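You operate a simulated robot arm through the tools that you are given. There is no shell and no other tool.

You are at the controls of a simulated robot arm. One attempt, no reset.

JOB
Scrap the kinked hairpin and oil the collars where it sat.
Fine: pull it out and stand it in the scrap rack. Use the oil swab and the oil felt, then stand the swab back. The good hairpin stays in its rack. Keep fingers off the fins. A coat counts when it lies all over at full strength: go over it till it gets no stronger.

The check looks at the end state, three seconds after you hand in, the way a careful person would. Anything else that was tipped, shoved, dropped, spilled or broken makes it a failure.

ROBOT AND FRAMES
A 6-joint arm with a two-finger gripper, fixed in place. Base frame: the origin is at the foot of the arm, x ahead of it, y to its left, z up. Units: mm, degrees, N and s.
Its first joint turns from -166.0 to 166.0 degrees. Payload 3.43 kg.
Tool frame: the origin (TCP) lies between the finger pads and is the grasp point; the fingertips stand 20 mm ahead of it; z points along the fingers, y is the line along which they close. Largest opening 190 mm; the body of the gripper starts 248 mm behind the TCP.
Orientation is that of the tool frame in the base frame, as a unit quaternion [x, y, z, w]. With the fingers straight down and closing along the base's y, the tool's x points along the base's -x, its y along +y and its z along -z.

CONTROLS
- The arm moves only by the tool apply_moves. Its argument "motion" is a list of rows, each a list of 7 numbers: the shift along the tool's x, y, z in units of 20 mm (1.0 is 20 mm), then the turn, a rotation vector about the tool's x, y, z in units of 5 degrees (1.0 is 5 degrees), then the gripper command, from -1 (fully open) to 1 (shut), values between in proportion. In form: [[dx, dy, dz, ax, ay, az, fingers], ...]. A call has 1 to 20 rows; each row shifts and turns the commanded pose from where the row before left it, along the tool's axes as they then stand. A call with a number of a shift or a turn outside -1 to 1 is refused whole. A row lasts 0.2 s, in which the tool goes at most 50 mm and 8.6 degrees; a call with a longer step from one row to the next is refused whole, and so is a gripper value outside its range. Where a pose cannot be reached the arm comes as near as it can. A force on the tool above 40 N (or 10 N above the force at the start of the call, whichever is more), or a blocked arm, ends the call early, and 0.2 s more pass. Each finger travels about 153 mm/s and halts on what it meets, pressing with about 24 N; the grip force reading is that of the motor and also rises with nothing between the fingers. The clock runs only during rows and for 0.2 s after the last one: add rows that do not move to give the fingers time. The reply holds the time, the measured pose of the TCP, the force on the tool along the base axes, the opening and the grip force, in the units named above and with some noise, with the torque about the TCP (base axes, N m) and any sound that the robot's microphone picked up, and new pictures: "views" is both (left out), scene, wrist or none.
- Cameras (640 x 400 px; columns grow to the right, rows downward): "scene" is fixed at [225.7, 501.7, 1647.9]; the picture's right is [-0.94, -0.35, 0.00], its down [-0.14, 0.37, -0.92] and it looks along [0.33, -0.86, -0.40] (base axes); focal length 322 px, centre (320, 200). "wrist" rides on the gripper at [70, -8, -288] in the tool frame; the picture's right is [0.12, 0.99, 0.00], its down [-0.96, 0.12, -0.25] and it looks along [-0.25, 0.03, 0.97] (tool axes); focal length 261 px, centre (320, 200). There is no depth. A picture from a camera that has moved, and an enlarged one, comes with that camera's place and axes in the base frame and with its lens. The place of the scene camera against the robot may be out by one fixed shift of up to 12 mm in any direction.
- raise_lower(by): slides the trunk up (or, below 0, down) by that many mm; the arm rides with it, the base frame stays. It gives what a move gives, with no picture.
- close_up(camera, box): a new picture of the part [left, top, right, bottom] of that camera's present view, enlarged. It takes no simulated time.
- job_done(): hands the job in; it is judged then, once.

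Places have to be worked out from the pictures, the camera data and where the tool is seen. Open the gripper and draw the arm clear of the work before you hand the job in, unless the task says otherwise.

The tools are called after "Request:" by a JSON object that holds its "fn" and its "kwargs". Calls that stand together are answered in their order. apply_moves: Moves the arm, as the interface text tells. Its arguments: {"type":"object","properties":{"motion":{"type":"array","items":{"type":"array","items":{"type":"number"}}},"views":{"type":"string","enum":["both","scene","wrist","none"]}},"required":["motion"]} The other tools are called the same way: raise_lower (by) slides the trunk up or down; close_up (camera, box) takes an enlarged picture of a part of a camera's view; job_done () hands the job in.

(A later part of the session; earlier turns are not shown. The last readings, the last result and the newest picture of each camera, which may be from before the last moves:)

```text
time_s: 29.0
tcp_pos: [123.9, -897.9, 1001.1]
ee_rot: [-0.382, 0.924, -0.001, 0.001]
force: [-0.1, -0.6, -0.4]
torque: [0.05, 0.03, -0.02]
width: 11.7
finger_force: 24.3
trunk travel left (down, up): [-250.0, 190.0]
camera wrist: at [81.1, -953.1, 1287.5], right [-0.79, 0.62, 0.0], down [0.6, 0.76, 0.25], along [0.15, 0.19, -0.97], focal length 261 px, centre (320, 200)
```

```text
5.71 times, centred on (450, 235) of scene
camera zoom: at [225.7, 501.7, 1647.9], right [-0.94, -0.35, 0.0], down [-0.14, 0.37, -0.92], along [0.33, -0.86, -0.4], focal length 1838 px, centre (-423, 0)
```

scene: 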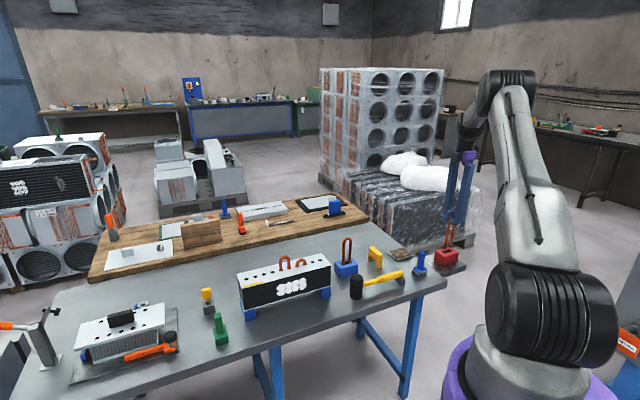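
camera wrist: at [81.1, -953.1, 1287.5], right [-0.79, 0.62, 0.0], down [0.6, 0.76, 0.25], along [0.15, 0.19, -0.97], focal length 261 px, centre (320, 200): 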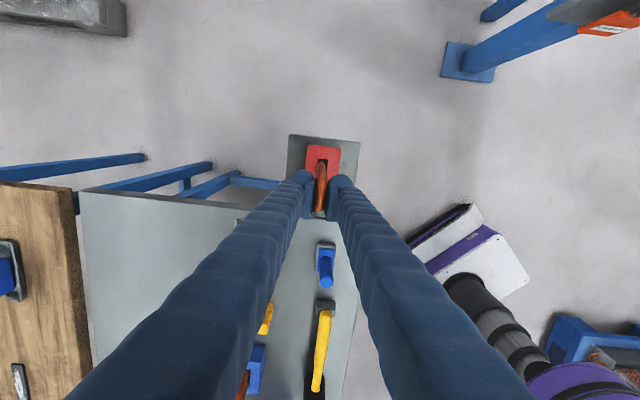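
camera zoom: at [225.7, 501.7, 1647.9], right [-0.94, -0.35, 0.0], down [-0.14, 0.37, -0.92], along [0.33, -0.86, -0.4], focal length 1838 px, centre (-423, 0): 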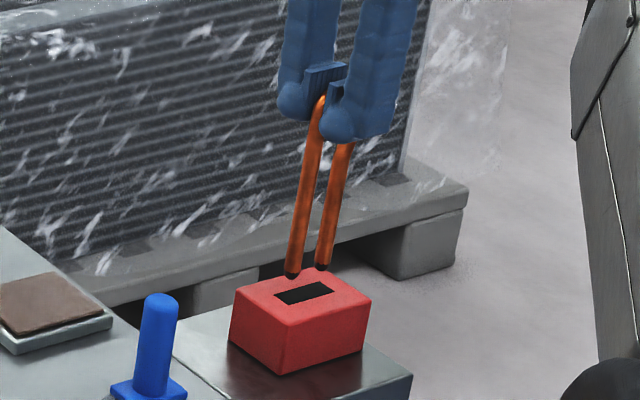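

The leg tip sits about 2 mm left of the slot centre line and about 1 mm too near the slot end. I correct that and lower slowly to the slot mouth.

Request:
{"fn": "apply_moves", "kwargs": {"motion": [[-0.045, 0.095, 0, 0, 0, 0, 1], [0, 0, 0.25, 0, 0, 0, 1], [0, 0, 0.25, 0, 0, 0, 1], [0, 0, 0.25, 0, 0, 0, 1], [0, 0, 0, 0, 0, 0, 1]], "views": "both"}}

Request:
{"fn": "close_up", "kwargs": {"camera": "wrist", "box": [288, 140, 352, 190]}}

Request:
{"fn": "close_up", "kwargs": {"camera": "scene", "box": [420, 220, 484, 270]}}

```text
time_s: 30.2
tcp_pos: [122.9, -894.9, 985.9]
ee_rot: [-0.383, 0.924, -0.001, 0.0]
force: [0.0, 0.4, -0.8]
torque: [0.0, -0.03, 0.0]
width: 11.6
finger_force: 23.7
trunk travel left (down, up): [-250.0, 190.0]
camera wrist: at [79.6, -951.0, 1273.3], right [-0.79, 0.62, 0.0], down [0.6, 0.76, 0.25], along [0.15, 0.19, -0.97], focal length 261 px, centre (320, 200)
```

scene: 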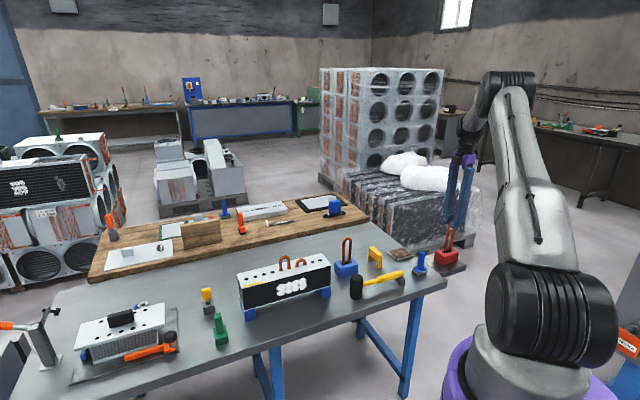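
wrist: 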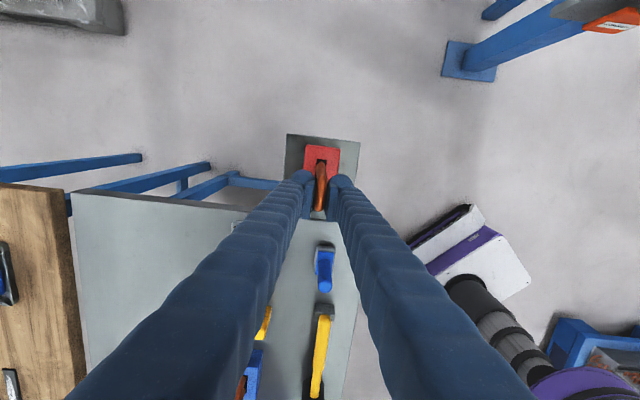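

```text
8.00 times, centred on (320, 165) of wrist
camera zoom: at [79.6, -951.0, 1273.3], right [-0.79, 0.62, 0.0], down [0.6, 0.76, 0.25], along [0.15, 0.19, -0.97], focal length 2085 px, centre (320, 480)
```

zoom: 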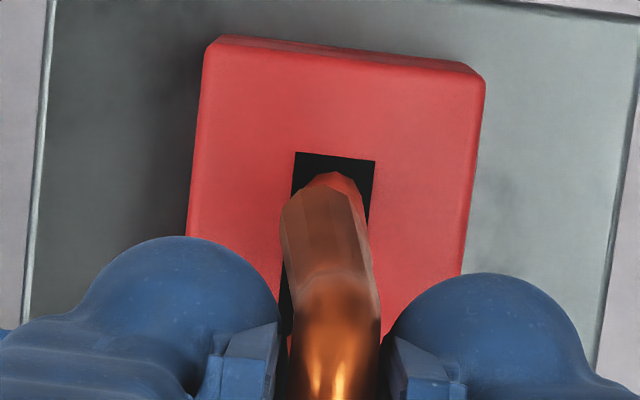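

```text
8.00 times, centred on (452, 245) of scene
camera zoom: at [225.7, 501.7, 1647.9], right [-0.94, -0.35, 0.0], down [-0.14, 0.37, -0.92], along [0.33, -0.86, -0.4], focal length 2574 px, centre (-736, -160)
```

zoom: 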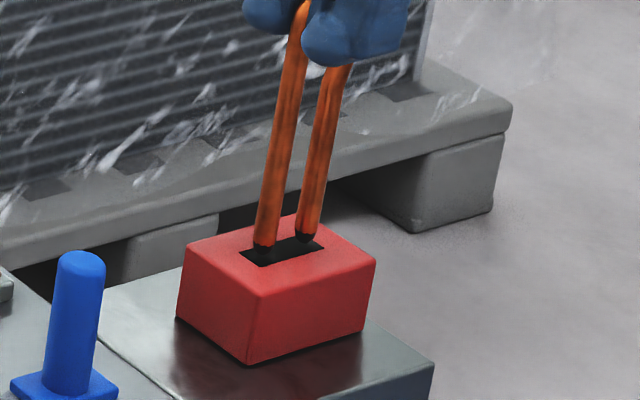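

Legs are now centred over the slot (≈2 mm margin at the end). I lower into it gently.

Request:
{"fn": "apply_moves", "kwargs": {"motion": [[0, 0, 0.2, 0, 0, 0, 1], [0, 0, 0.2, 0, 0, 0, 1], [0, 0, 0.2, 0, 0, 0, 1], [0, 0, 0.2, 0, 0, 0, 1], [0, 0, 0, 0, 0, 0, 1]], "views": "wrist"}}

Request:
{"fn": "close_up", "kwargs": {"camera": "wrist", "box": [288, 140, 352, 190]}}

Request:
{"fn": "close_up", "kwargs": {"camera": "scene", "box": [420, 220, 484, 270]}}

```text
time_s: 31.4
tcp_pos: [123.2, -895.2, 970.8]
ee_rot: [-0.382, 0.924, 0.0, 0.0]
force: [0.1, 0.0, -1.7]
torque: [0.02, -0.01, -0.01]
width: 11.3
finger_force: 24.3
trunk travel left (down, up): [-250.0, 190.0]
camera wrist: at [78.7, -950.8, 1257.0], right [-0.79, 0.62, 0.0], down [0.6, 0.76, 0.25], along [0.15, 0.19, -0.97], focal length 261 px, centre (320, 200)
```

wrist: 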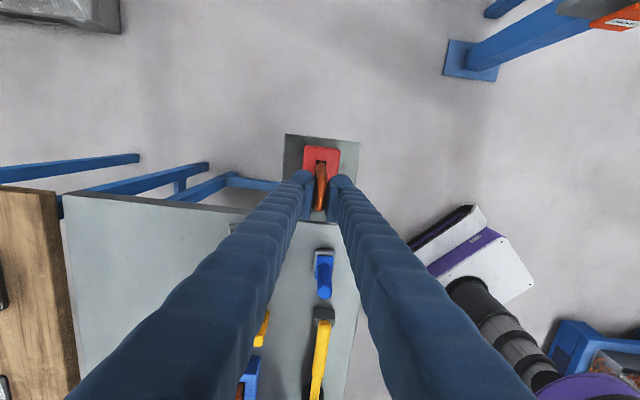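

```text
8.00 times, centred on (320, 165) of wrist
camera zoom: at [78.7, -950.8, 1257.0], right [-0.79, 0.62, 0.0], down [0.6, 0.76, 0.25], along [0.15, 0.19, -0.97], focal length 2085 px, centre (320, 480)
```

zoom: 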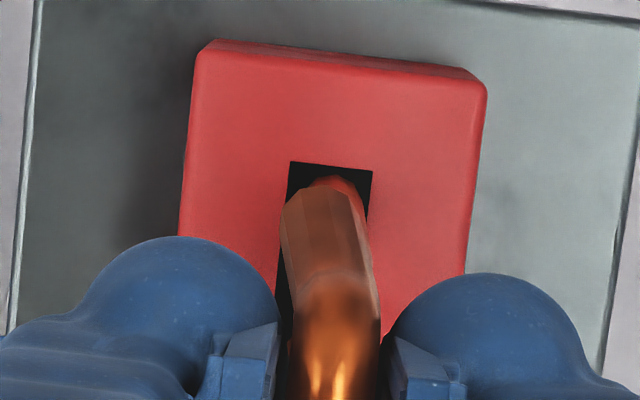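

```text
8.00 times, centred on (452, 245) of scene
camera zoom: at [225.7, 501.7, 1647.9], right [-0.94, -0.35, 0.0], down [-0.14, 0.37, -0.92], along [0.33, -0.86, -0.4], focal length 2574 px, centre (-736, -160)
```

zoom: 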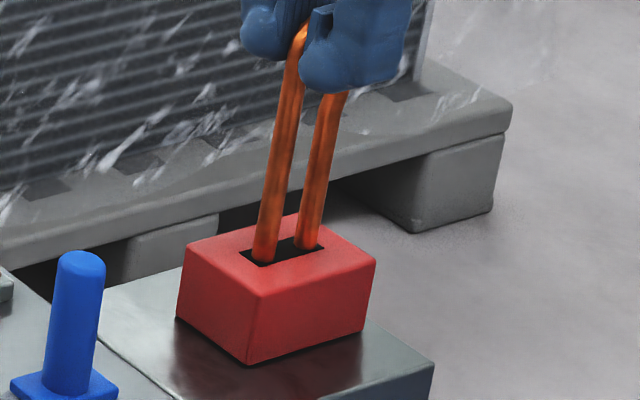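

The leg ends are in the slot with no contact force. Lowering further in small steps.

Request:
{"fn": "apply_moves", "kwargs": {"motion": [[0, 0, 0.2, 0, 0, 0, 1], [0, 0, 0.2, 0, 0, 0, 1], [0, 0, 0.2, 0, 0, 0, 1], [0, 0, 0.2, 0, 0, 0, 1], [0, 0, 0.2, 0, 0, 0, 1], [0, 0, 0, 0, 0, 0, 1]], "views": "wrist"}}

Request:
{"fn": "close_up", "kwargs": {"camera": "scene", "box": [420, 220, 484, 270]}}

```text
time_s: 32.8
tcp_pos: [120.6, -894.8, 950.4]
ee_rot: [-0.383, 0.924, 0.001, 0.0]
force: [-0.3, 0.6, -0.8]
torque: [0.0, -0.01, 0.02]
width: 11.4
finger_force: 23.9
trunk travel left (down, up): [-250.0, 190.0]
camera wrist: at [78.0, -950.8, 1238.0], right [-0.79, 0.62, 0.0], down [0.6, 0.76, 0.25], along [0.15, 0.2, -0.97], focal length 261 px, centre (320, 200)
```

wrist: 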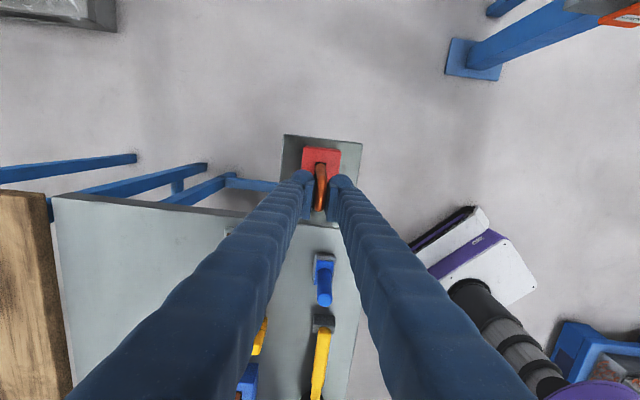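

```text
8.00 times, centred on (452, 245) of scene
camera zoom: at [225.7, 501.7, 1647.9], right [-0.94, -0.35, 0.0], down [-0.14, 0.37, -0.92], along [0.33, -0.86, -0.4], focal length 2574 px, centre (-736, -160)
```

zoom: 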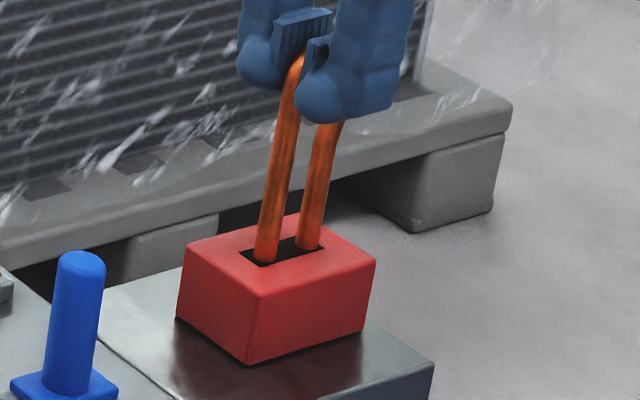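

Still free. I go down in 2–3 mm steps expecting the slot floor soon.

Request:
{"fn": "apply_moves", "kwargs": {"motion": [[0, 0, 0.12, 0, 0, 0, 1], [0, 0, 0.12, 0, 0, 0, 1], [0, 0, 0.12, 0, 0, 0, 1], [0, 0, 0, 0, 0, 0, 1]], "views": "none"}}

Request:
{"fn": "apply_moves", "kwargs": {"motion": [[0, 0, 0.1, 0, 0, 0, 1], [0, 0, 0.1, 0, 0, 0, 1], [0, 0, 0, 0, 0, 0, 1]], "views": "wrist"}}

Request:
{"fn": "close_up", "kwargs": {"camera": "scene", "box": [420, 220, 484, 270]}}

```text
time_s: 33.8
tcp_pos: [120.7, -895.8, 943.7]
ee_rot: [-0.383, 0.924, 0.0, -0.001]
force: [-0.4, 0.0, -0.6]
torque: [-0.02, 0.0, 0.01]
width: 11.7
finger_force: 23.9
trunk travel left (down, up): [-250.0, 190.0]
```

```text
time_s: 34.6
tcp_pos: [122.7, -896.1, 941.2]
ee_rot: [-0.382, 0.924, -0.001, 0.0]
force: [2.6, 2.3, 17.1]
torque: [0.24, -0.23, -0.01]
width: 11.5
finger_force: 24.3
trunk travel left (down, up): [-250.0, 190.0]
camera wrist: at [79.0, -951.2, 1228.1], right [-0.79, 0.62, 0.0], down [0.6, 0.76, 0.25], along [0.15, 0.19, -0.97], focal length 261 px, centre (320, 200)
```

wrist: 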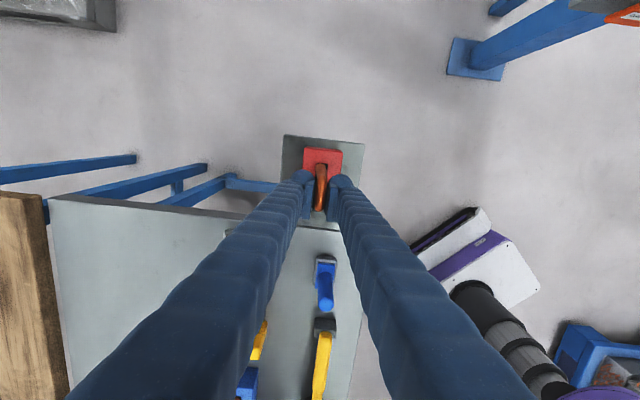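

```text
8.00 times, centred on (452, 245) of scene
camera zoom: at [225.7, 501.7, 1647.9], right [-0.94, -0.35, 0.0], down [-0.14, 0.37, -0.92], along [0.33, -0.86, -0.4], focal length 2574 px, centre (-736, -160)
```

zoom: 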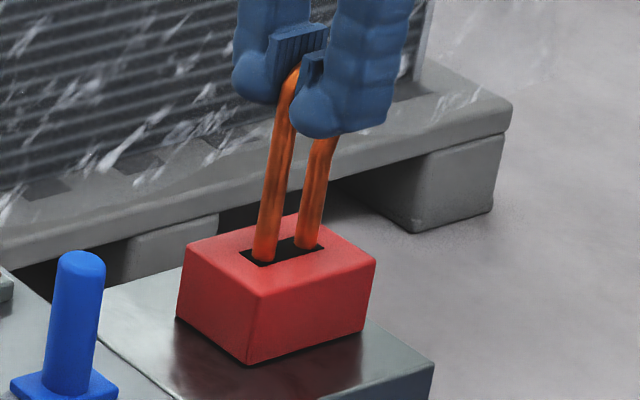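

Contact with the slot floor (17 N). I relieve it by 1 mm and open gently.

Request:
{"fn": "apply_moves", "kwargs": {"motion": [[0, 0, -0.06, 0, 0, 0, 1], [0, 0, 0, 0, 0, 0, 0.9], [0, 0, 0, 0, 0, 0, 0.85], [0, 0, 0, 0, 0, 0, 0.8], [0, 0, 0, 0, 0, 0, 0.7], [0, 0, 0, 0, 0, 0, 0.5], [0, 0, 0, 0, 0, 0, 0.3]], "views": "wrist"}}

Request:
{"fn": "close_up", "kwargs": {"camera": "scene", "box": [420, 220, 484, 270]}}

Request:
{"fn": "close_up", "kwargs": {"camera": "wrist", "box": [272, 130, 368, 230]}}

```text
time_s: 36.2
tcp_pos: [121.3, -895.7, 940.1]
ee_rot: [-0.383, 0.924, 0.0, 0.0]
force: [-0.6, -0.7, -0.3]
torque: [0.02, -0.01, 0.0]
width: 66.6
finger_force: 0.1
trunk travel left (down, up): [-250.0, 190.0]
camera wrist: at [78.3, -951.5, 1227.0], right [-0.79, 0.62, 0.0], down [0.6, 0.76, 0.25], along [0.15, 0.19, -0.97], focal length 261 px, centre (320, 200)
```

wrist: 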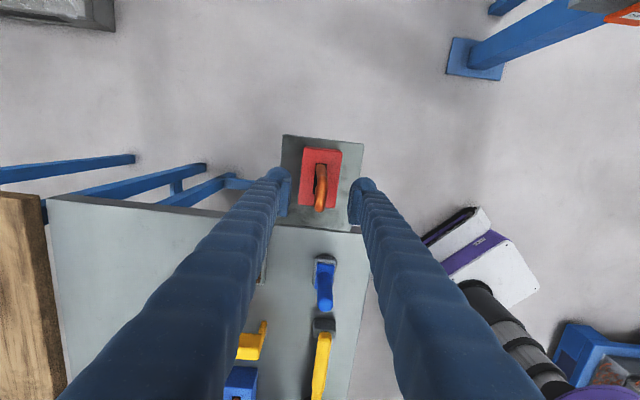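

```text
8.00 times, centred on (452, 245) of scene
camera zoom: at [225.7, 501.7, 1647.9], right [-0.94, -0.35, 0.0], down [-0.14, 0.37, -0.92], along [0.33, -0.86, -0.4], focal length 2574 px, centre (-736, -160)
```

zoom: 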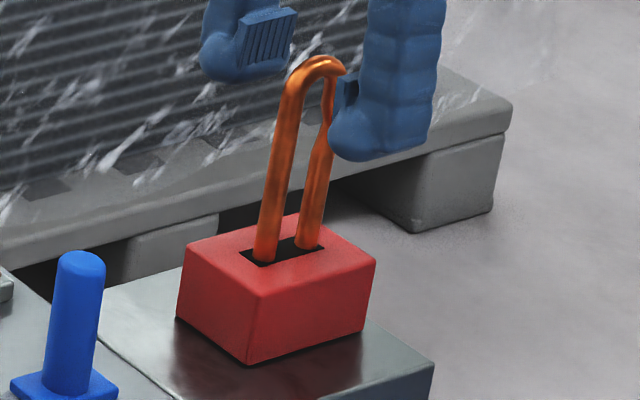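

```text
4.00 times, centred on (320, 180) of wrist
camera zoom: at [78.3, -951.5, 1227.0], right [-0.79, 0.62, 0.0], down [0.6, 0.76, 0.25], along [0.15, 0.19, -0.97], focal length 1043 px, centre (320, 280)
```

zoom: 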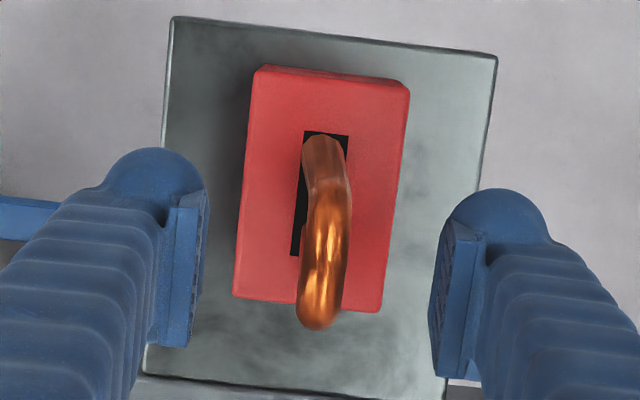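

The kinked pin stands freely in the scrap rack. I raise clear and move over the swab for measurement.

Request:
{"fn": "apply_moves", "kwargs": {"motion": [[0, 0, -0.5, 0, 0, 0, 0.2], [0, 0, -1, 0, 0, 0, 0], [0, 0, -1, 0, 0, 0, -0.2], [0, 0, -1, 0, 0, 0, -0.4], [0, 0, -1, 0, 0, 0, -0.5], [0, 0, -1, 0, 0, 0, -0.5], [-0.8, 0.1, -0.5, 0, 0, 0, -0.5], [-1, 0.13, 0, 0, 0, 0, -0.5], [-1, 0.13, 0, 0, 0, 0, -0.5], [-1, 0.13, 0, 0, 0, 0, -0.5], [-1, 0.13, 0, 0, 0, 0, -0.5], [-1, 0.13, 0, 0, 0, 0, -0.5], [-1, 0.13, 0, 0, 0, 0, -0.5], [-1, 0.13, 0, 0, 0, 0, -0.5], [-1, 0.13, 0, 0, 0, 0, -0.5], [0, 0, 0, 0, 0, 0, -0.5]], "views": "both"}}

Request:
{"fn": "close_up", "kwargs": {"camera": "wrist", "box": [240, 100, 400, 200]}}

Request:
{"fn": "close_up", "kwargs": {"camera": "scene", "box": [380, 220, 476, 290]}}

```text
time_s: 39.6
tcp_pos: [230.7, -754.7, 1062.7]
ee_rot: [-0.382, 0.924, 0.0, 0.0]
force: [-1.1, 0.1, 1.1]
torque: [-0.02, 0.0, 0.01]
width: 142.4
finger_force: 0.0
trunk travel left (down, up): [-250.0, 190.0]
camera wrist: at [187.2, -810.0, 1348.0], right [-0.79, 0.62, 0.0], down [0.6, 0.76, 0.25], along [0.15, 0.19, -0.97], focal length 261 px, centre (320, 200)
```

scene: 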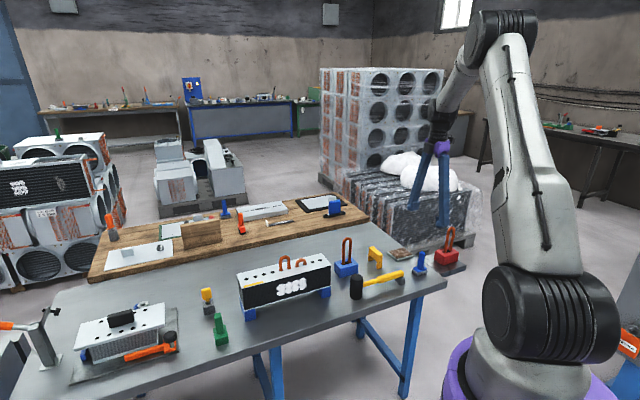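
wrist: 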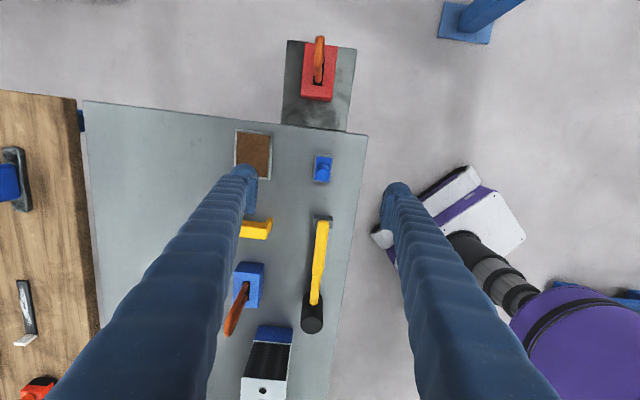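

```text
4.00 times, centred on (320, 150) of wrist
camera zoom: at [187.2, -810.0, 1348.0], right [-0.79, 0.62, 0.0], down [0.6, 0.76, 0.25], along [0.15, 0.19, -0.97], focal length 1043 px, centre (320, 400)
```

zoom: 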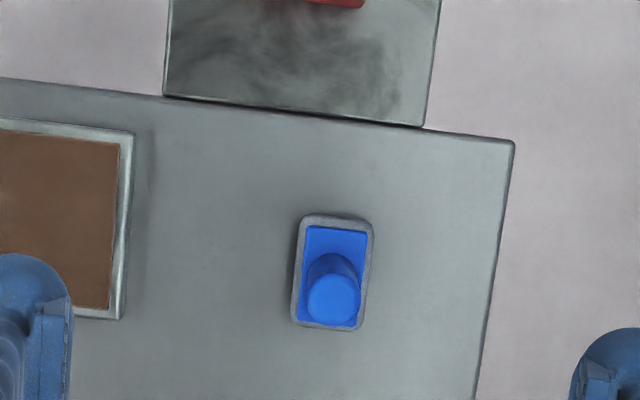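

```text
5.71 times, centred on (428, 255) of scene
camera zoom: at [225.7, 501.7, 1647.9], right [-0.94, -0.35, 0.0], down [-0.14, 0.37, -0.92], along [0.33, -0.86, -0.4], focal length 1838 px, centre (-297, -114)
```

zoom: 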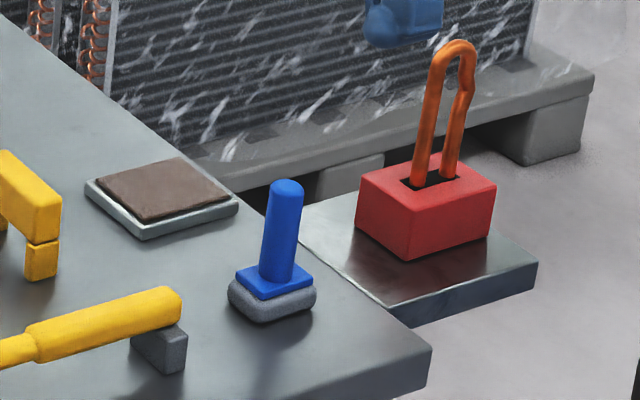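

Triangulated swab: centre ≈ (227.6,−748.3), blue plate top z ≈ 804, handle up to ≈ 879. I narrow the opening, centre on the handle and descend to TCP z ≈ 848.

Request:
{"fn": "apply_moves", "kwargs": {"motion": [[-0.057, 0.175, 0.9, 0, 0, 0, 0.1], [-0.057, 0.175, 0.9, 0, 0, 0, 0.1], [0, 0, 0.9, 0, 0, 0, 0.1], [0, 0, 0.9, 0, 0, 0, 0.1], [0, 0, 0.9, 0, 0, 0, 0.1], [0, 0, 0.9, 0, 0, 0, 0.1], [0, 0, 0.9, 0, 0, 0, 0.1], [0, 0, 0, 0, 0, 0, 0.1]], "views": "both"}}

Request:
{"fn": "close_up", "kwargs": {"camera": "wrist", "box": [256, 130, 384, 230]}}

```text
time_s: 41.4
tcp_pos: [227.2, -749.1, 935.1]
ee_rot: [-0.383, 0.924, 0.0, 0.001]
force: [1.2, 0.8, 0.1]
torque: [0.06, -0.02, 0.01]
width: 85.7
finger_force: 0.0
trunk travel left (down, up): [-250.0, 190.0]
camera wrist: at [183.9, -805.1, 1221.2], right [-0.79, 0.62, 0.0], down [0.6, 0.76, 0.25], along [0.15, 0.19, -0.97], focal length 261 px, centre (320, 200)
```

scene: 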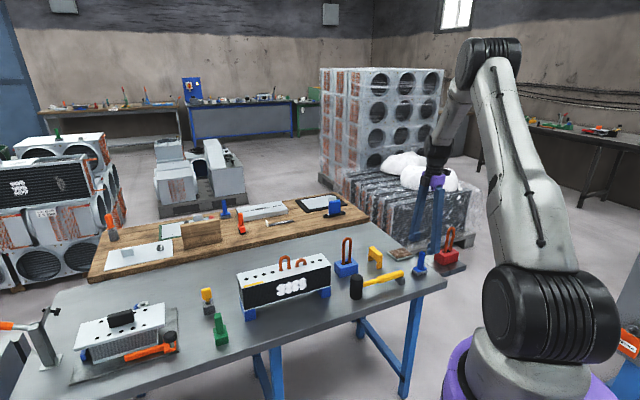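
wrist: 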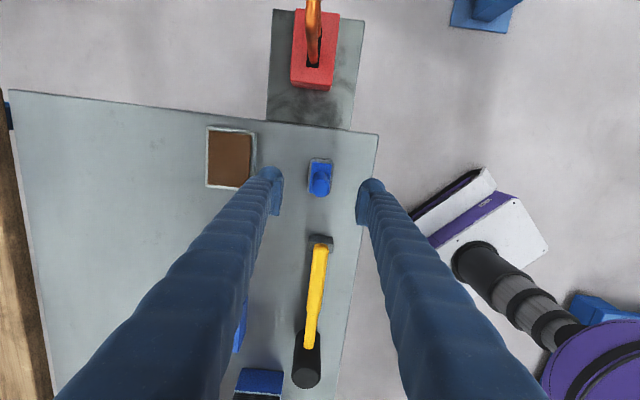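

```text
4.00 times, centred on (320, 180) of wrist
camera zoom: at [183.9, -805.1, 1221.2], right [-0.79, 0.62, 0.0], down [0.6, 0.76, 0.25], along [0.15, 0.19, -0.97], focal length 1043 px, centre (320, 280)
```

zoom: 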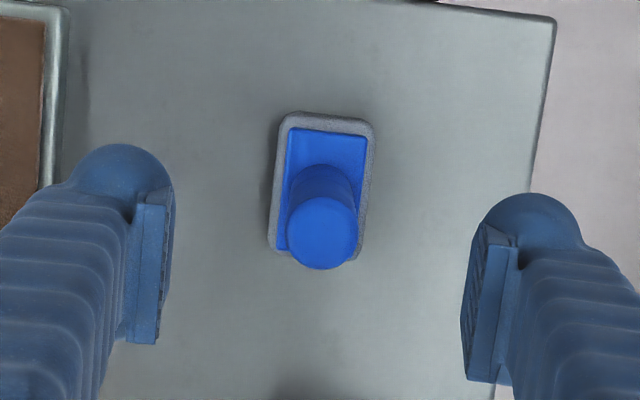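

The handle is within about 1.5 mm of the grip axis. Small correction, descend and close.

Request:
{"fn": "apply_moves", "kwargs": {"motion": [[-0.07, 0.06, 0.75, 0, 0, 0, 0.1], [0, 0, 0.75, 0, 0, 0, 0.1], [0, 0, 0.75, 0, 0, 0, 0.1], [0, 0, 0.75, 0, 0, 0, 0.1], [0, 0, 0.75, 0, 0, 0, 0.1], [0, 0, 0.6, 0, 0, 0, 0.1], [0, 0, 0, 0, 0, 0, 0.3], [0, 0, 0, 0, 0, 0, 0.5], [0, 0, 0, 0, 0, 0, 0.7], [0, 0, 0, 0, 0, 0, 0.9], [0, 0, 0, 0, 0, 0, 1], [0, 0, 0, 0, 0, 0, 1]], "views": "both"}}

Request:
{"fn": "close_up", "kwargs": {"camera": "wrist", "box": [256, 130, 384, 230]}}

Request:
{"fn": "close_up", "kwargs": {"camera": "scene", "box": [380, 220, 476, 290]}}

```text
time_s: 44.0
tcp_pos: [226.1, -747.8, 846.8]
ee_rot: [-0.383, 0.924, 0.0, 0.0]
force: [1.2, 0.0, -0.1]
torque: [-0.02, 0.0, 0.03]
width: 23.3
finger_force: 23.6
trunk travel left (down, up): [-250.0, 190.0]
camera wrist: at [183.5, -803.3, 1134.5], right [-0.79, 0.62, 0.0], down [0.6, 0.76, 0.25], along [0.15, 0.19, -0.97], focal length 261 px, centre (320, 200)
```

scene: 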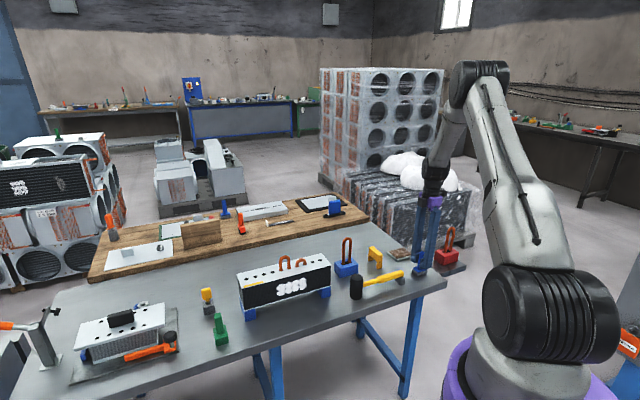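
wrist: 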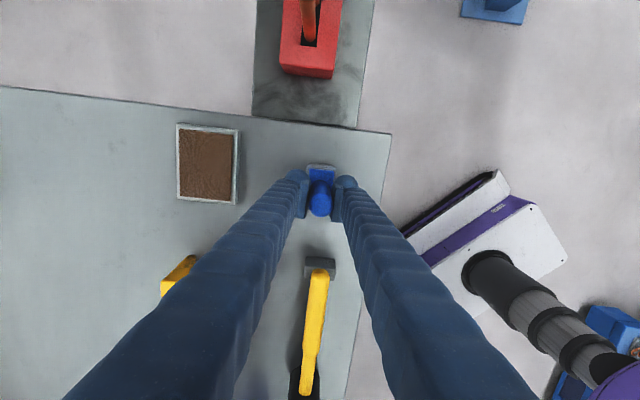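

```text
4.00 times, centred on (320, 180) of wrist
camera zoom: at [183.5, -803.3, 1134.5], right [-0.79, 0.62, 0.0], down [0.6, 0.76, 0.25], along [0.15, 0.19, -0.97], focal length 1043 px, centre (320, 280)
```

zoom: 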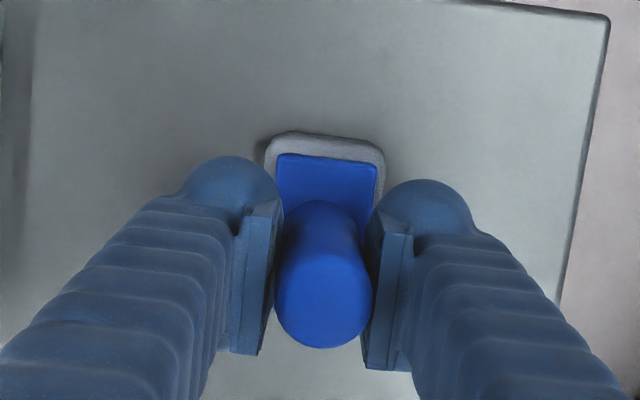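

```text
5.71 times, centred on (428, 255) of scene
camera zoom: at [225.7, 501.7, 1647.9], right [-0.94, -0.35, 0.0], down [-0.14, 0.37, -0.92], along [0.33, -0.86, -0.4], focal length 1838 px, centre (-297, -114)
```

zoom: 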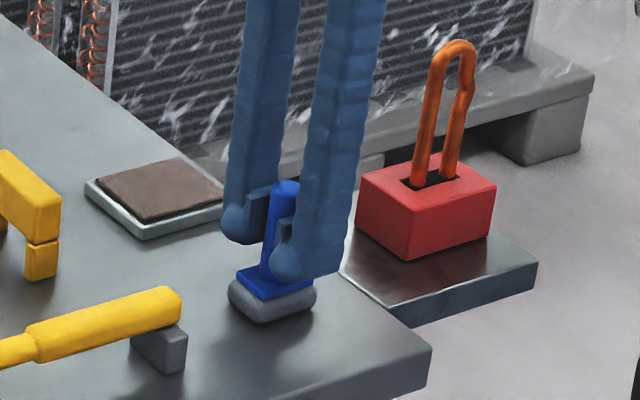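

The swab handle is held (23 mm, at TCP 226.1, −747.8, 846.8 – remember for putting back). I measure the felt from here.

Request:
{"fn": "close_up", "kwargs": {"camera": "wrist", "box": [160, 110, 256, 210]}}

Request:
{"fn": "apply_moves", "kwargs": {"motion": [[0, 0, -0.25, 0, 0, 0, 1], [0, 0, -0.5, 0, 0, 0, 1], [0, 0, -0.75, 0, 0, 0, 1], [0, 0, -0.75, 0, 0, 0, 1], [0, 0, -0.75, 0, 0, 0, 1], [0, 0, 0, 0, 0, 0, 1]], "views": "both"}}

Request:
{"fn": "close_up", "kwargs": {"camera": "wrist", "box": [160, 110, 256, 210]}}

Request:
{"fn": "close_up", "kwargs": {"camera": "scene", "box": [380, 200, 476, 290]}}

```text
4.00 times, centred on (208, 160) of wrist
camera zoom: at [183.5, -803.3, 1134.5], right [-0.79, 0.62, 0.0], down [0.6, 0.76, 0.25], along [0.15, 0.19, -0.97], focal length 1043 px, centre (768, 360)
```

zoom: 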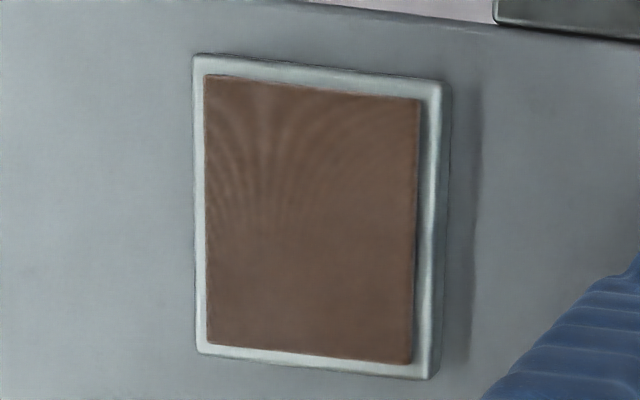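

```text
time_s: 45.4
tcp_pos: [225.8, -745.6, 906.5]
ee_rot: [-0.383, 0.924, 0.0, 0.001]
force: [0.3, -0.3, -1.0]
torque: [-0.05, -0.01, -0.01]
width: 23.4
finger_force: 24.1
trunk travel left (down, up): [-250.0, 190.0]
camera wrist: at [183.4, -801.7, 1192.6], right [-0.79, 0.62, 0.0], down [0.6, 0.76, 0.25], along [0.15, 0.19, -0.97], focal length 261 px, centre (320, 200)
```

scene: 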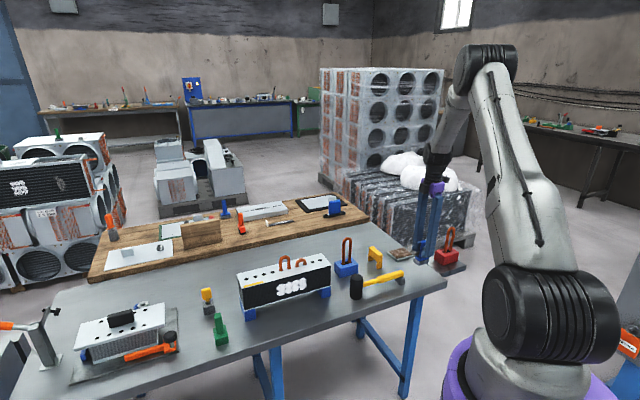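
wrist: 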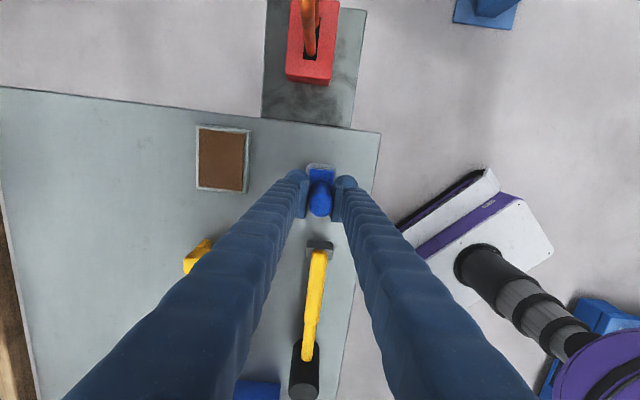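

```text
4.00 times, centred on (208, 160) of wrist
camera zoom: at [183.4, -801.7, 1192.6], right [-0.79, 0.62, 0.0], down [0.6, 0.76, 0.25], along [0.15, 0.19, -0.97], focal length 1043 px, centre (768, 360)
```

zoom: 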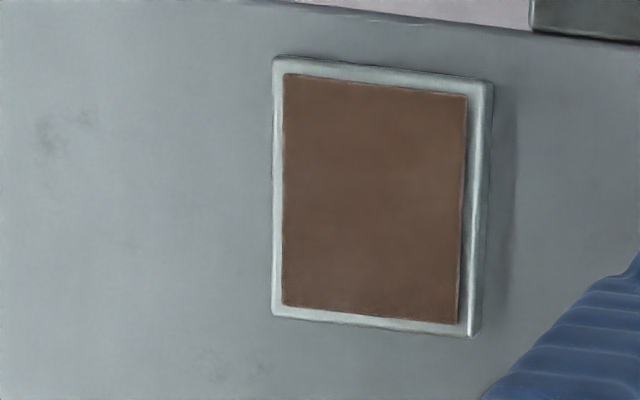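

```text
4.44 times, centred on (428, 245) of scene
camera zoom: at [225.7, 501.7, 1647.9], right [-0.94, -0.35, 0.0], down [-0.14, 0.37, -0.92], along [0.33, -0.86, -0.4], focal length 1430 px, centre (-160, 0)
```

zoom: 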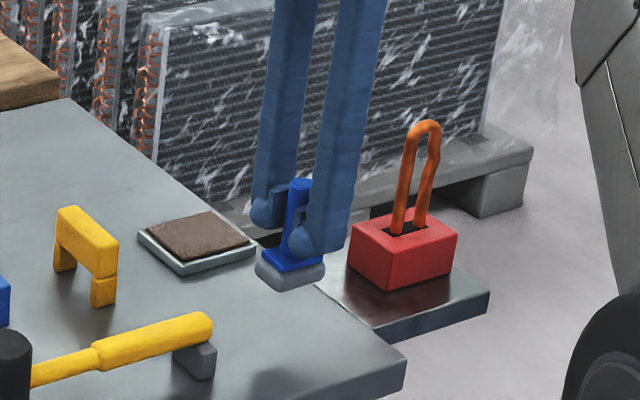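

Felt centre ≈ (327,−863), top z ≈ 792. I carry the swab over it and come down to a few mm above.

Request:
{"fn": "apply_moves", "kwargs": {"motion": [[0.07, -0.96, 0, 0, 0, 0, 1], [0.07, -0.96, 0, 0, 0, 0, 1], [0.07, -0.96, 0, 0, 0, 0, 1], [0.07, -0.96, 0, 0, 0, 0, 1], [0.07, -0.96, 0, 0, 0, 0, 1], [0.07, -0.96, 0, 0, 0, 0, 1], [0.07, -0.96, 0, 0, 0, 0, 1], [0.07, -0.96, 0, 0, 0, 0, 1], [0, 0, 0.5, 0, 0, 0, 1], [0, 0, 0.5, 0, 0, 0, 1], [0, 0, 0.5, 0, 0, 0, 1], [0, 0, 0.4, 0, 0, 0, 1], [0, 0, 0, 0, 0, 0, 1]], "views": "both"}}

Request:
{"fn": "close_up", "kwargs": {"camera": "wrist", "box": [256, 130, 384, 230]}}

Request:
{"fn": "close_up", "kwargs": {"camera": "scene", "box": [360, 210, 456, 280]}}

```text
time_s: 48.2
tcp_pos: [327.9, -862.4, 870.3]
ee_rot: [-0.382, 0.924, -0.001, 0.0]
force: [-0.5, 0.1, -1.2]
torque: [0.0, -0.02, -0.02]
width: 23.6
finger_force: 24.0
trunk travel left (down, up): [-250.0, 190.0]
camera wrist: at [284.7, -918.1, 1157.3], right [-0.79, 0.62, 0.0], down [0.6, 0.76, 0.25], along [0.15, 0.19, -0.97], focal length 261 px, centre (320, 200)
```

scene: 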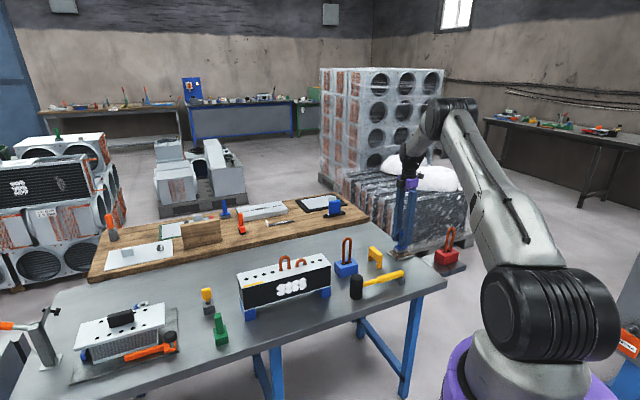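
wrist: 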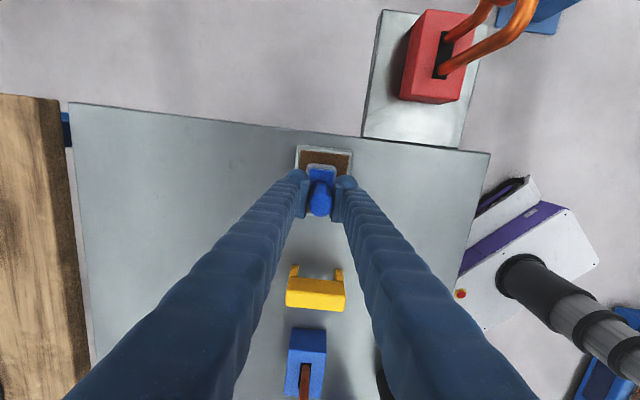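

```text
4.00 times, centred on (320, 180) of wrist
camera zoom: at [284.7, -918.1, 1157.3], right [-0.79, 0.62, 0.0], down [0.6, 0.76, 0.25], along [0.15, 0.19, -0.97], focal length 1043 px, centre (320, 280)
```

zoom: 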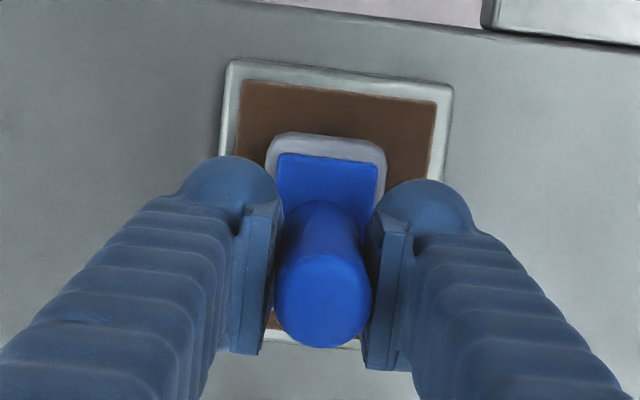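

```text
5.71 times, centred on (408, 245) of scene
camera zoom: at [225.7, 501.7, 1647.9], right [-0.94, -0.35, 0.0], down [-0.14, 0.37, -0.92], along [0.33, -0.86, -0.4], focal length 1838 px, centre (-183, -57)
```

zoom: 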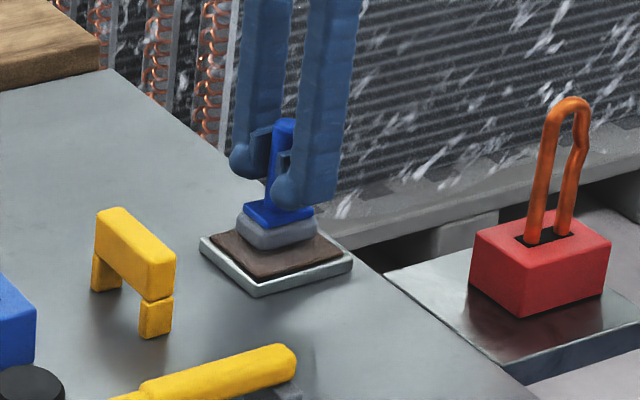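

The pad is centred on the felt, about 10 mm above. I lower until contact is felt.

Request:
{"fn": "apply_moves", "kwargs": {"motion": [[0, 0, 0.15, 0, 0, 0, 1], [0, 0, 0.15, 0, 0, 0, 1], [0, 0, 0.1, 0, 0, 0, 1], [0, 0, 0, 0, 0, 0, 1]], "views": "none"}}

Request:
{"fn": "apply_moves", "kwargs": {"motion": [[0, 0, 0.1, 0, 0, 0, 1], [0, 0, 0, 0, 0, 0, 1]], "views": "none"}}

```text
time_s: 49.2
tcp_pos: [328.2, -862.7, 865.1]
ee_rot: [-0.383, 0.924, -0.002, -0.001]
force: [-0.4, 5.7, 20.0]
torque: [0.03, 0.02, 0.02]
width: 23.6
finger_force: 24.3
trunk travel left (down, up): [-250.0, 190.0]
```

```text
time_s: 49.8
tcp_pos: [329.1, -862.9, 861.1]
ee_rot: [-0.382, 0.924, -0.001, -0.001]
force: [1.6, 0.4, 21.2]
torque: [-0.06, 0.02, -0.02]
width: 23.5
finger_force: 24.3
trunk travel left (down, up): [-250.0, 190.0]
```

Contact with about 20 N. I ease off 1 mm and rub a few small strokes on the felt to load the pad.

Request:
{"fn": "apply_moves", "kwargs": {"motion": [[0, 0, -0.05, 0, 0, 0, 1], [0.25, 0, 0, 0, 0, 0, 1], [0.15, 0, 0, 0, 0, 0, 1], [-0.25, 0, 0, 0, 0, 0, 1], [-0.25, 0, 0, 0, 0, 0, 1], [-0.25, 0, 0, 0, 0, 0, 1], [0.25, 0.2, 0, 0, 0, 0, 1], [0.1, 0.2, 0, 0, 0, 0, 1], [0, -0.25, 0, 0, 0, 0, 1], [0, -0.25, 0, 0, 0, 0, 1], [0, -0.25, 0, 0, 0, 0, 1], [0, 0.25, 0, 0, 0, 0, 1], [0, 0.1, 0, 0, 0, 0, 1], [0, 0, 0, 0, 0, 0, 1]], "views": "both"}}

Request:
{"fn": "close_up", "kwargs": {"camera": "scene", "box": [360, 210, 456, 280]}}

Request:
{"fn": "close_up", "kwargs": {"camera": "wrist", "box": [256, 130, 384, 230]}}

```text
time_s: 52.8
tcp_pos: [328.6, -862.3, 859.5]
ee_rot: [-0.383, 0.924, 0.001, 0.0]
force: [-0.9, 0.4, -1.7]
torque: [0.0, 0.0, 0.04]
width: 23.4
finger_force: 24.4
trunk travel left (down, up): [-250.0, 190.0]
camera wrist: at [285.1, -918.3, 1146.9], right [-0.79, 0.62, 0.0], down [0.6, 0.76, 0.25], along [0.15, 0.19, -0.97], focal length 261 px, centre (320, 200)
```

scene: 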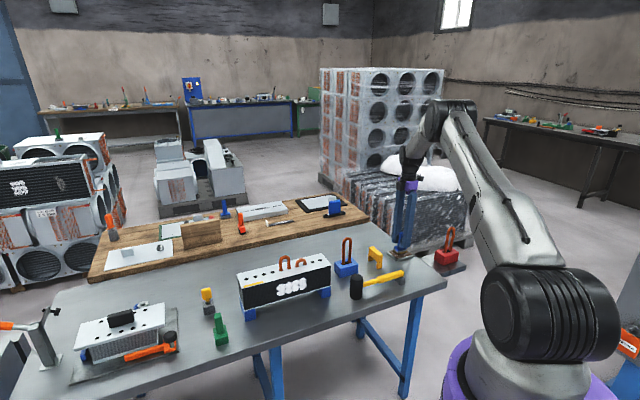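
wrist: 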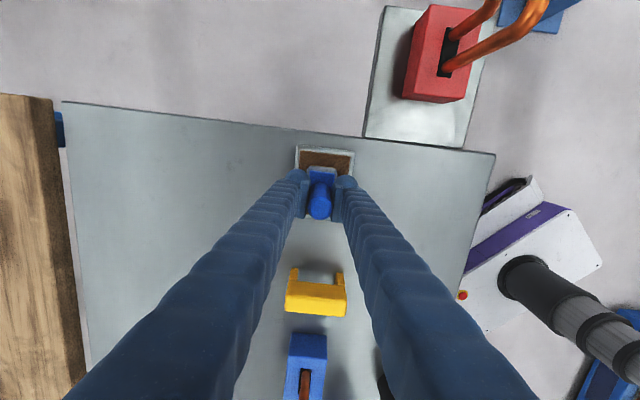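

```text
5.71 times, centred on (408, 245) of scene
camera zoom: at [225.7, 501.7, 1647.9], right [-0.94, -0.35, 0.0], down [-0.14, 0.37, -0.92], along [0.33, -0.86, -0.4], focal length 1838 px, centre (-183, -57)
```

zoom: 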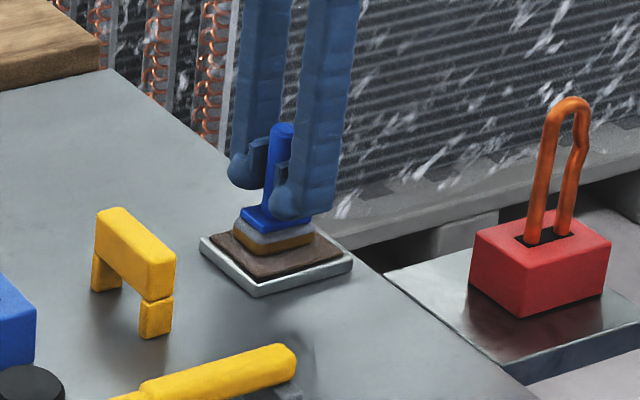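

```text
4.00 times, centred on (320, 180) of wrist
camera zoom: at [285.1, -918.3, 1146.9], right [-0.79, 0.62, 0.0], down [0.6, 0.76, 0.25], along [0.15, 0.19, -0.97], focal length 1043 px, centre (320, 280)
```

zoom: 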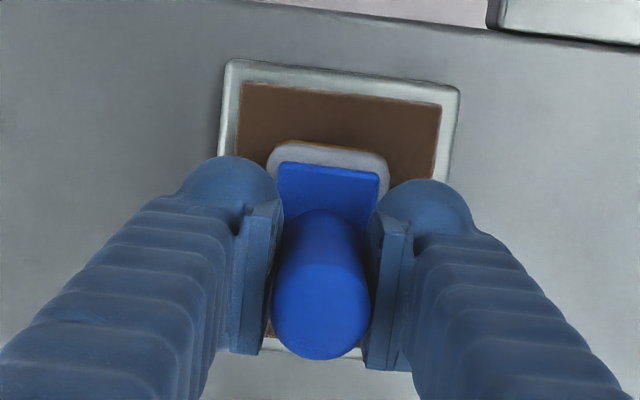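

The pad's lower half has turned amber – it is loaded with oil. I lift high and carry it to above the two emptied collars.

Request:
{"fn": "apply_moves", "kwargs": {"motion": [[0, 0, -0.5, 0, 0, 0, 1], [0, 0, -1, 0, 0, 0, 1], [0, 0, -1, 0, 0, 0, 1], [0, 0, -1, 0, 0, 0, 1], [0, 0, -1, 0, 0, 0, 1], [0, 0, -1, 0, 0, 0, 1], [0, 0, -1, 0, 0, 0, 1], [0, 0, -1, 0, 0, 0, 1], [0, 0, -1, 0, 0, 0, 1], [0, 0, -1, 0, 0, 0, 1], [0, 0, -1, 0, 0, 0, 1], [0, 0, -1, 0, 0, 0, 1], [0, 0, -1, 0, 0, 0, 1], [0, 0, -0.5, 0, 0, 0, 1], [-1, 0.115, 0, 0, 0, 0, 1], [-1, 0.115, 0, 0, 0, 0, 1], [-1, 0.115, 0, 0, 0, 0, 1], [-1, 0.115, 0, 0, 0, 0, 1], [-1, 0.115, 0, 0, 0, 0, 1], [-1, 0.115, 0, 0, 0, 0, 1]], "views": "none"}}

Request:
{"fn": "apply_moves", "kwargs": {"motion": [[-1, 0.115, 0, 0, 0, 0, 1], [-1, 0.115, 0, 0, 0, 0, 1], [-1, 0.115, 0, 0, 0, 0, 1], [-1, 0.115, 0, 0, 0, 0, 1], [-1, 0.115, 0, 0, 0, 0, 1], [-1, 0.115, 0, 0, 0, 0, 1], [-1, 0.115, 0, 0, 0, 0, 1], [-1, 0.115, 0, 0, 0, 0, 1], [-1, 0.115, 0, 0, 0, 0, 1], [-1, 0.115, 0, 0, 0, 0, 1], [-1, 0.115, 0, 0, 0, 0, 1], [-1, 0.115, 0, 0, 0, 0, 1], [-1, 0.115, 0, 0, 0, 0, 1], [-1, 0.115, 0, 0, 0, 0, 1], [-1, 0.115, 0, 0, 0, 0, 1], [-1, 0.115, 0, 0, 0, 0, 1], [-1, 0.115, 0, 0, 0, 0, 1], [-1, 0.115, 0, 0, 0, 0, 1], [-1, 0.115, 0, 0, 0, 0, 1], [-1, 0.115, 0, 0, 0, 0, 1]], "views": "none"}}

Request:
{"fn": "apply_moves", "kwargs": {"motion": [[-1, 0.115, 0, 0, 0, 0, 1], [-1, 0.115, 0, 0, 0, 0, 1], [-1, 0.115, 0, 0, 0, 0, 1], [-1, 0.115, 0, 0, 0, 0, 1], [-1, 0.115, 0, 0, 0, 0, 1], [-1, 0.115, 0, 0, 0, 0, 1], [-1, 0.115, 0, 0, 0, 0, 1], [-1, 0.115, 0, 0, 0, 0, 1], [0, 0, 0, 0, 0, 0, 1]], "views": "both"}}

Request:
{"fn": "close_up", "kwargs": {"camera": "wrist", "box": [256, 110, 384, 210]}}

Request:
{"fn": "close_up", "kwargs": {"camera": "scene", "box": [210, 190, 338, 290]}}

```text
time_s: 57.0
tcp_pos: [402.9, -767.3, 1120.8]
ee_rot: [-0.382, 0.924, 0.0, -0.001]
force: [0.2, 0.7, -1.9]
torque: [-0.02, 0.07, 0.02]
width: 23.4
finger_force: 23.4
trunk travel left (down, up): [-250.0, 190.0]
```

```text
time_s: 61.2
tcp_pos: [656.2, -452.8, 1118.5]
ee_rot: [-0.382, 0.924, 0.001, 0.0]
force: [-0.2, 0.1, -0.8]
torque: [-0.04, 0.08, 0.02]
width: 23.6
finger_force: 23.4
trunk travel left (down, up): [-250.0, 190.0]
```

```text
time_s: 63.2
tcp_pos: [756.1, -328.1, 1117.9]
ee_rot: [-0.384, 0.924, 0.0, 0.0]
force: [-0.6, -0.2, -1.3]
torque: [-0.03, -0.01, 0.01]
width: 23.5
finger_force: 24.4
trunk travel left (down, up): [-250.0, 190.0]
camera wrist: at [712.9, -383.6, 1405.3], right [-0.79, 0.62, 0.0], down [0.6, 0.76, 0.25], along [0.15, 0.19, -0.97], focal length 261 px, centre (320, 200)
```

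scene: 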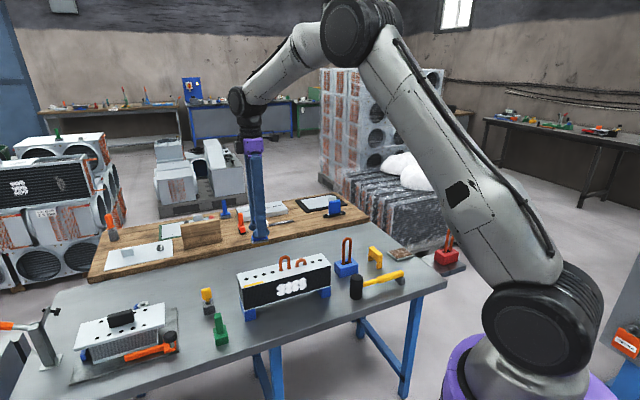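
wrist: 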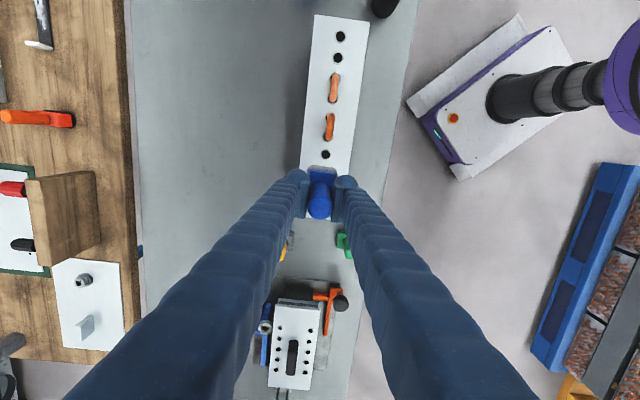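

```text
4.00 times, centred on (320, 160) of wrist
camera zoom: at [712.9, -383.6, 1405.3], right [-0.79, 0.62, 0.0], down [0.6, 0.76, 0.25], along [0.15, 0.19, -0.97], focal length 1043 px, centre (320, 360)
```

zoom: 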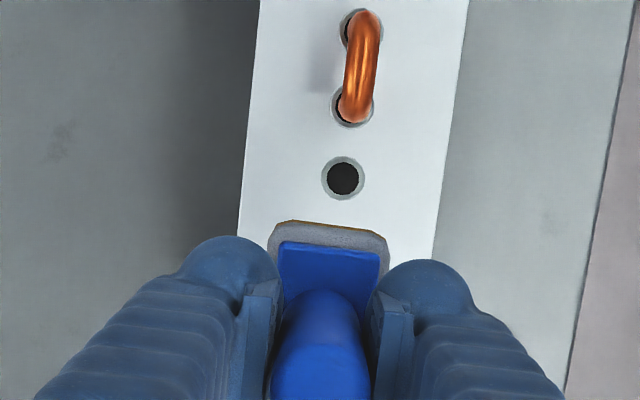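

```text
4.00 times, centred on (274, 240) of scene
camera zoom: at [225.7, 501.7, 1647.9], right [-0.94, -0.35, 0.0], down [-0.14, 0.37, -0.92], along [0.33, -0.86, -0.4], focal length 1287 px, centre (504, 40)
```

zoom: 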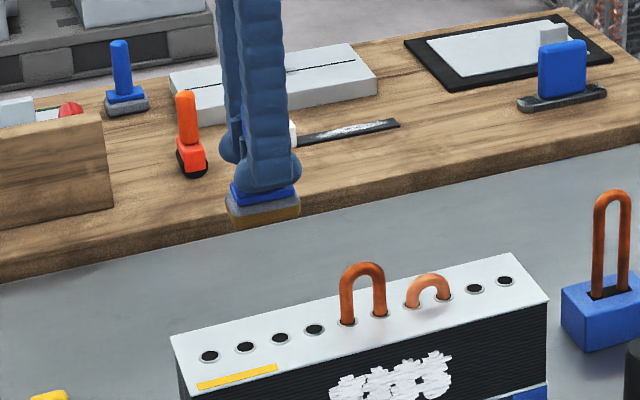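

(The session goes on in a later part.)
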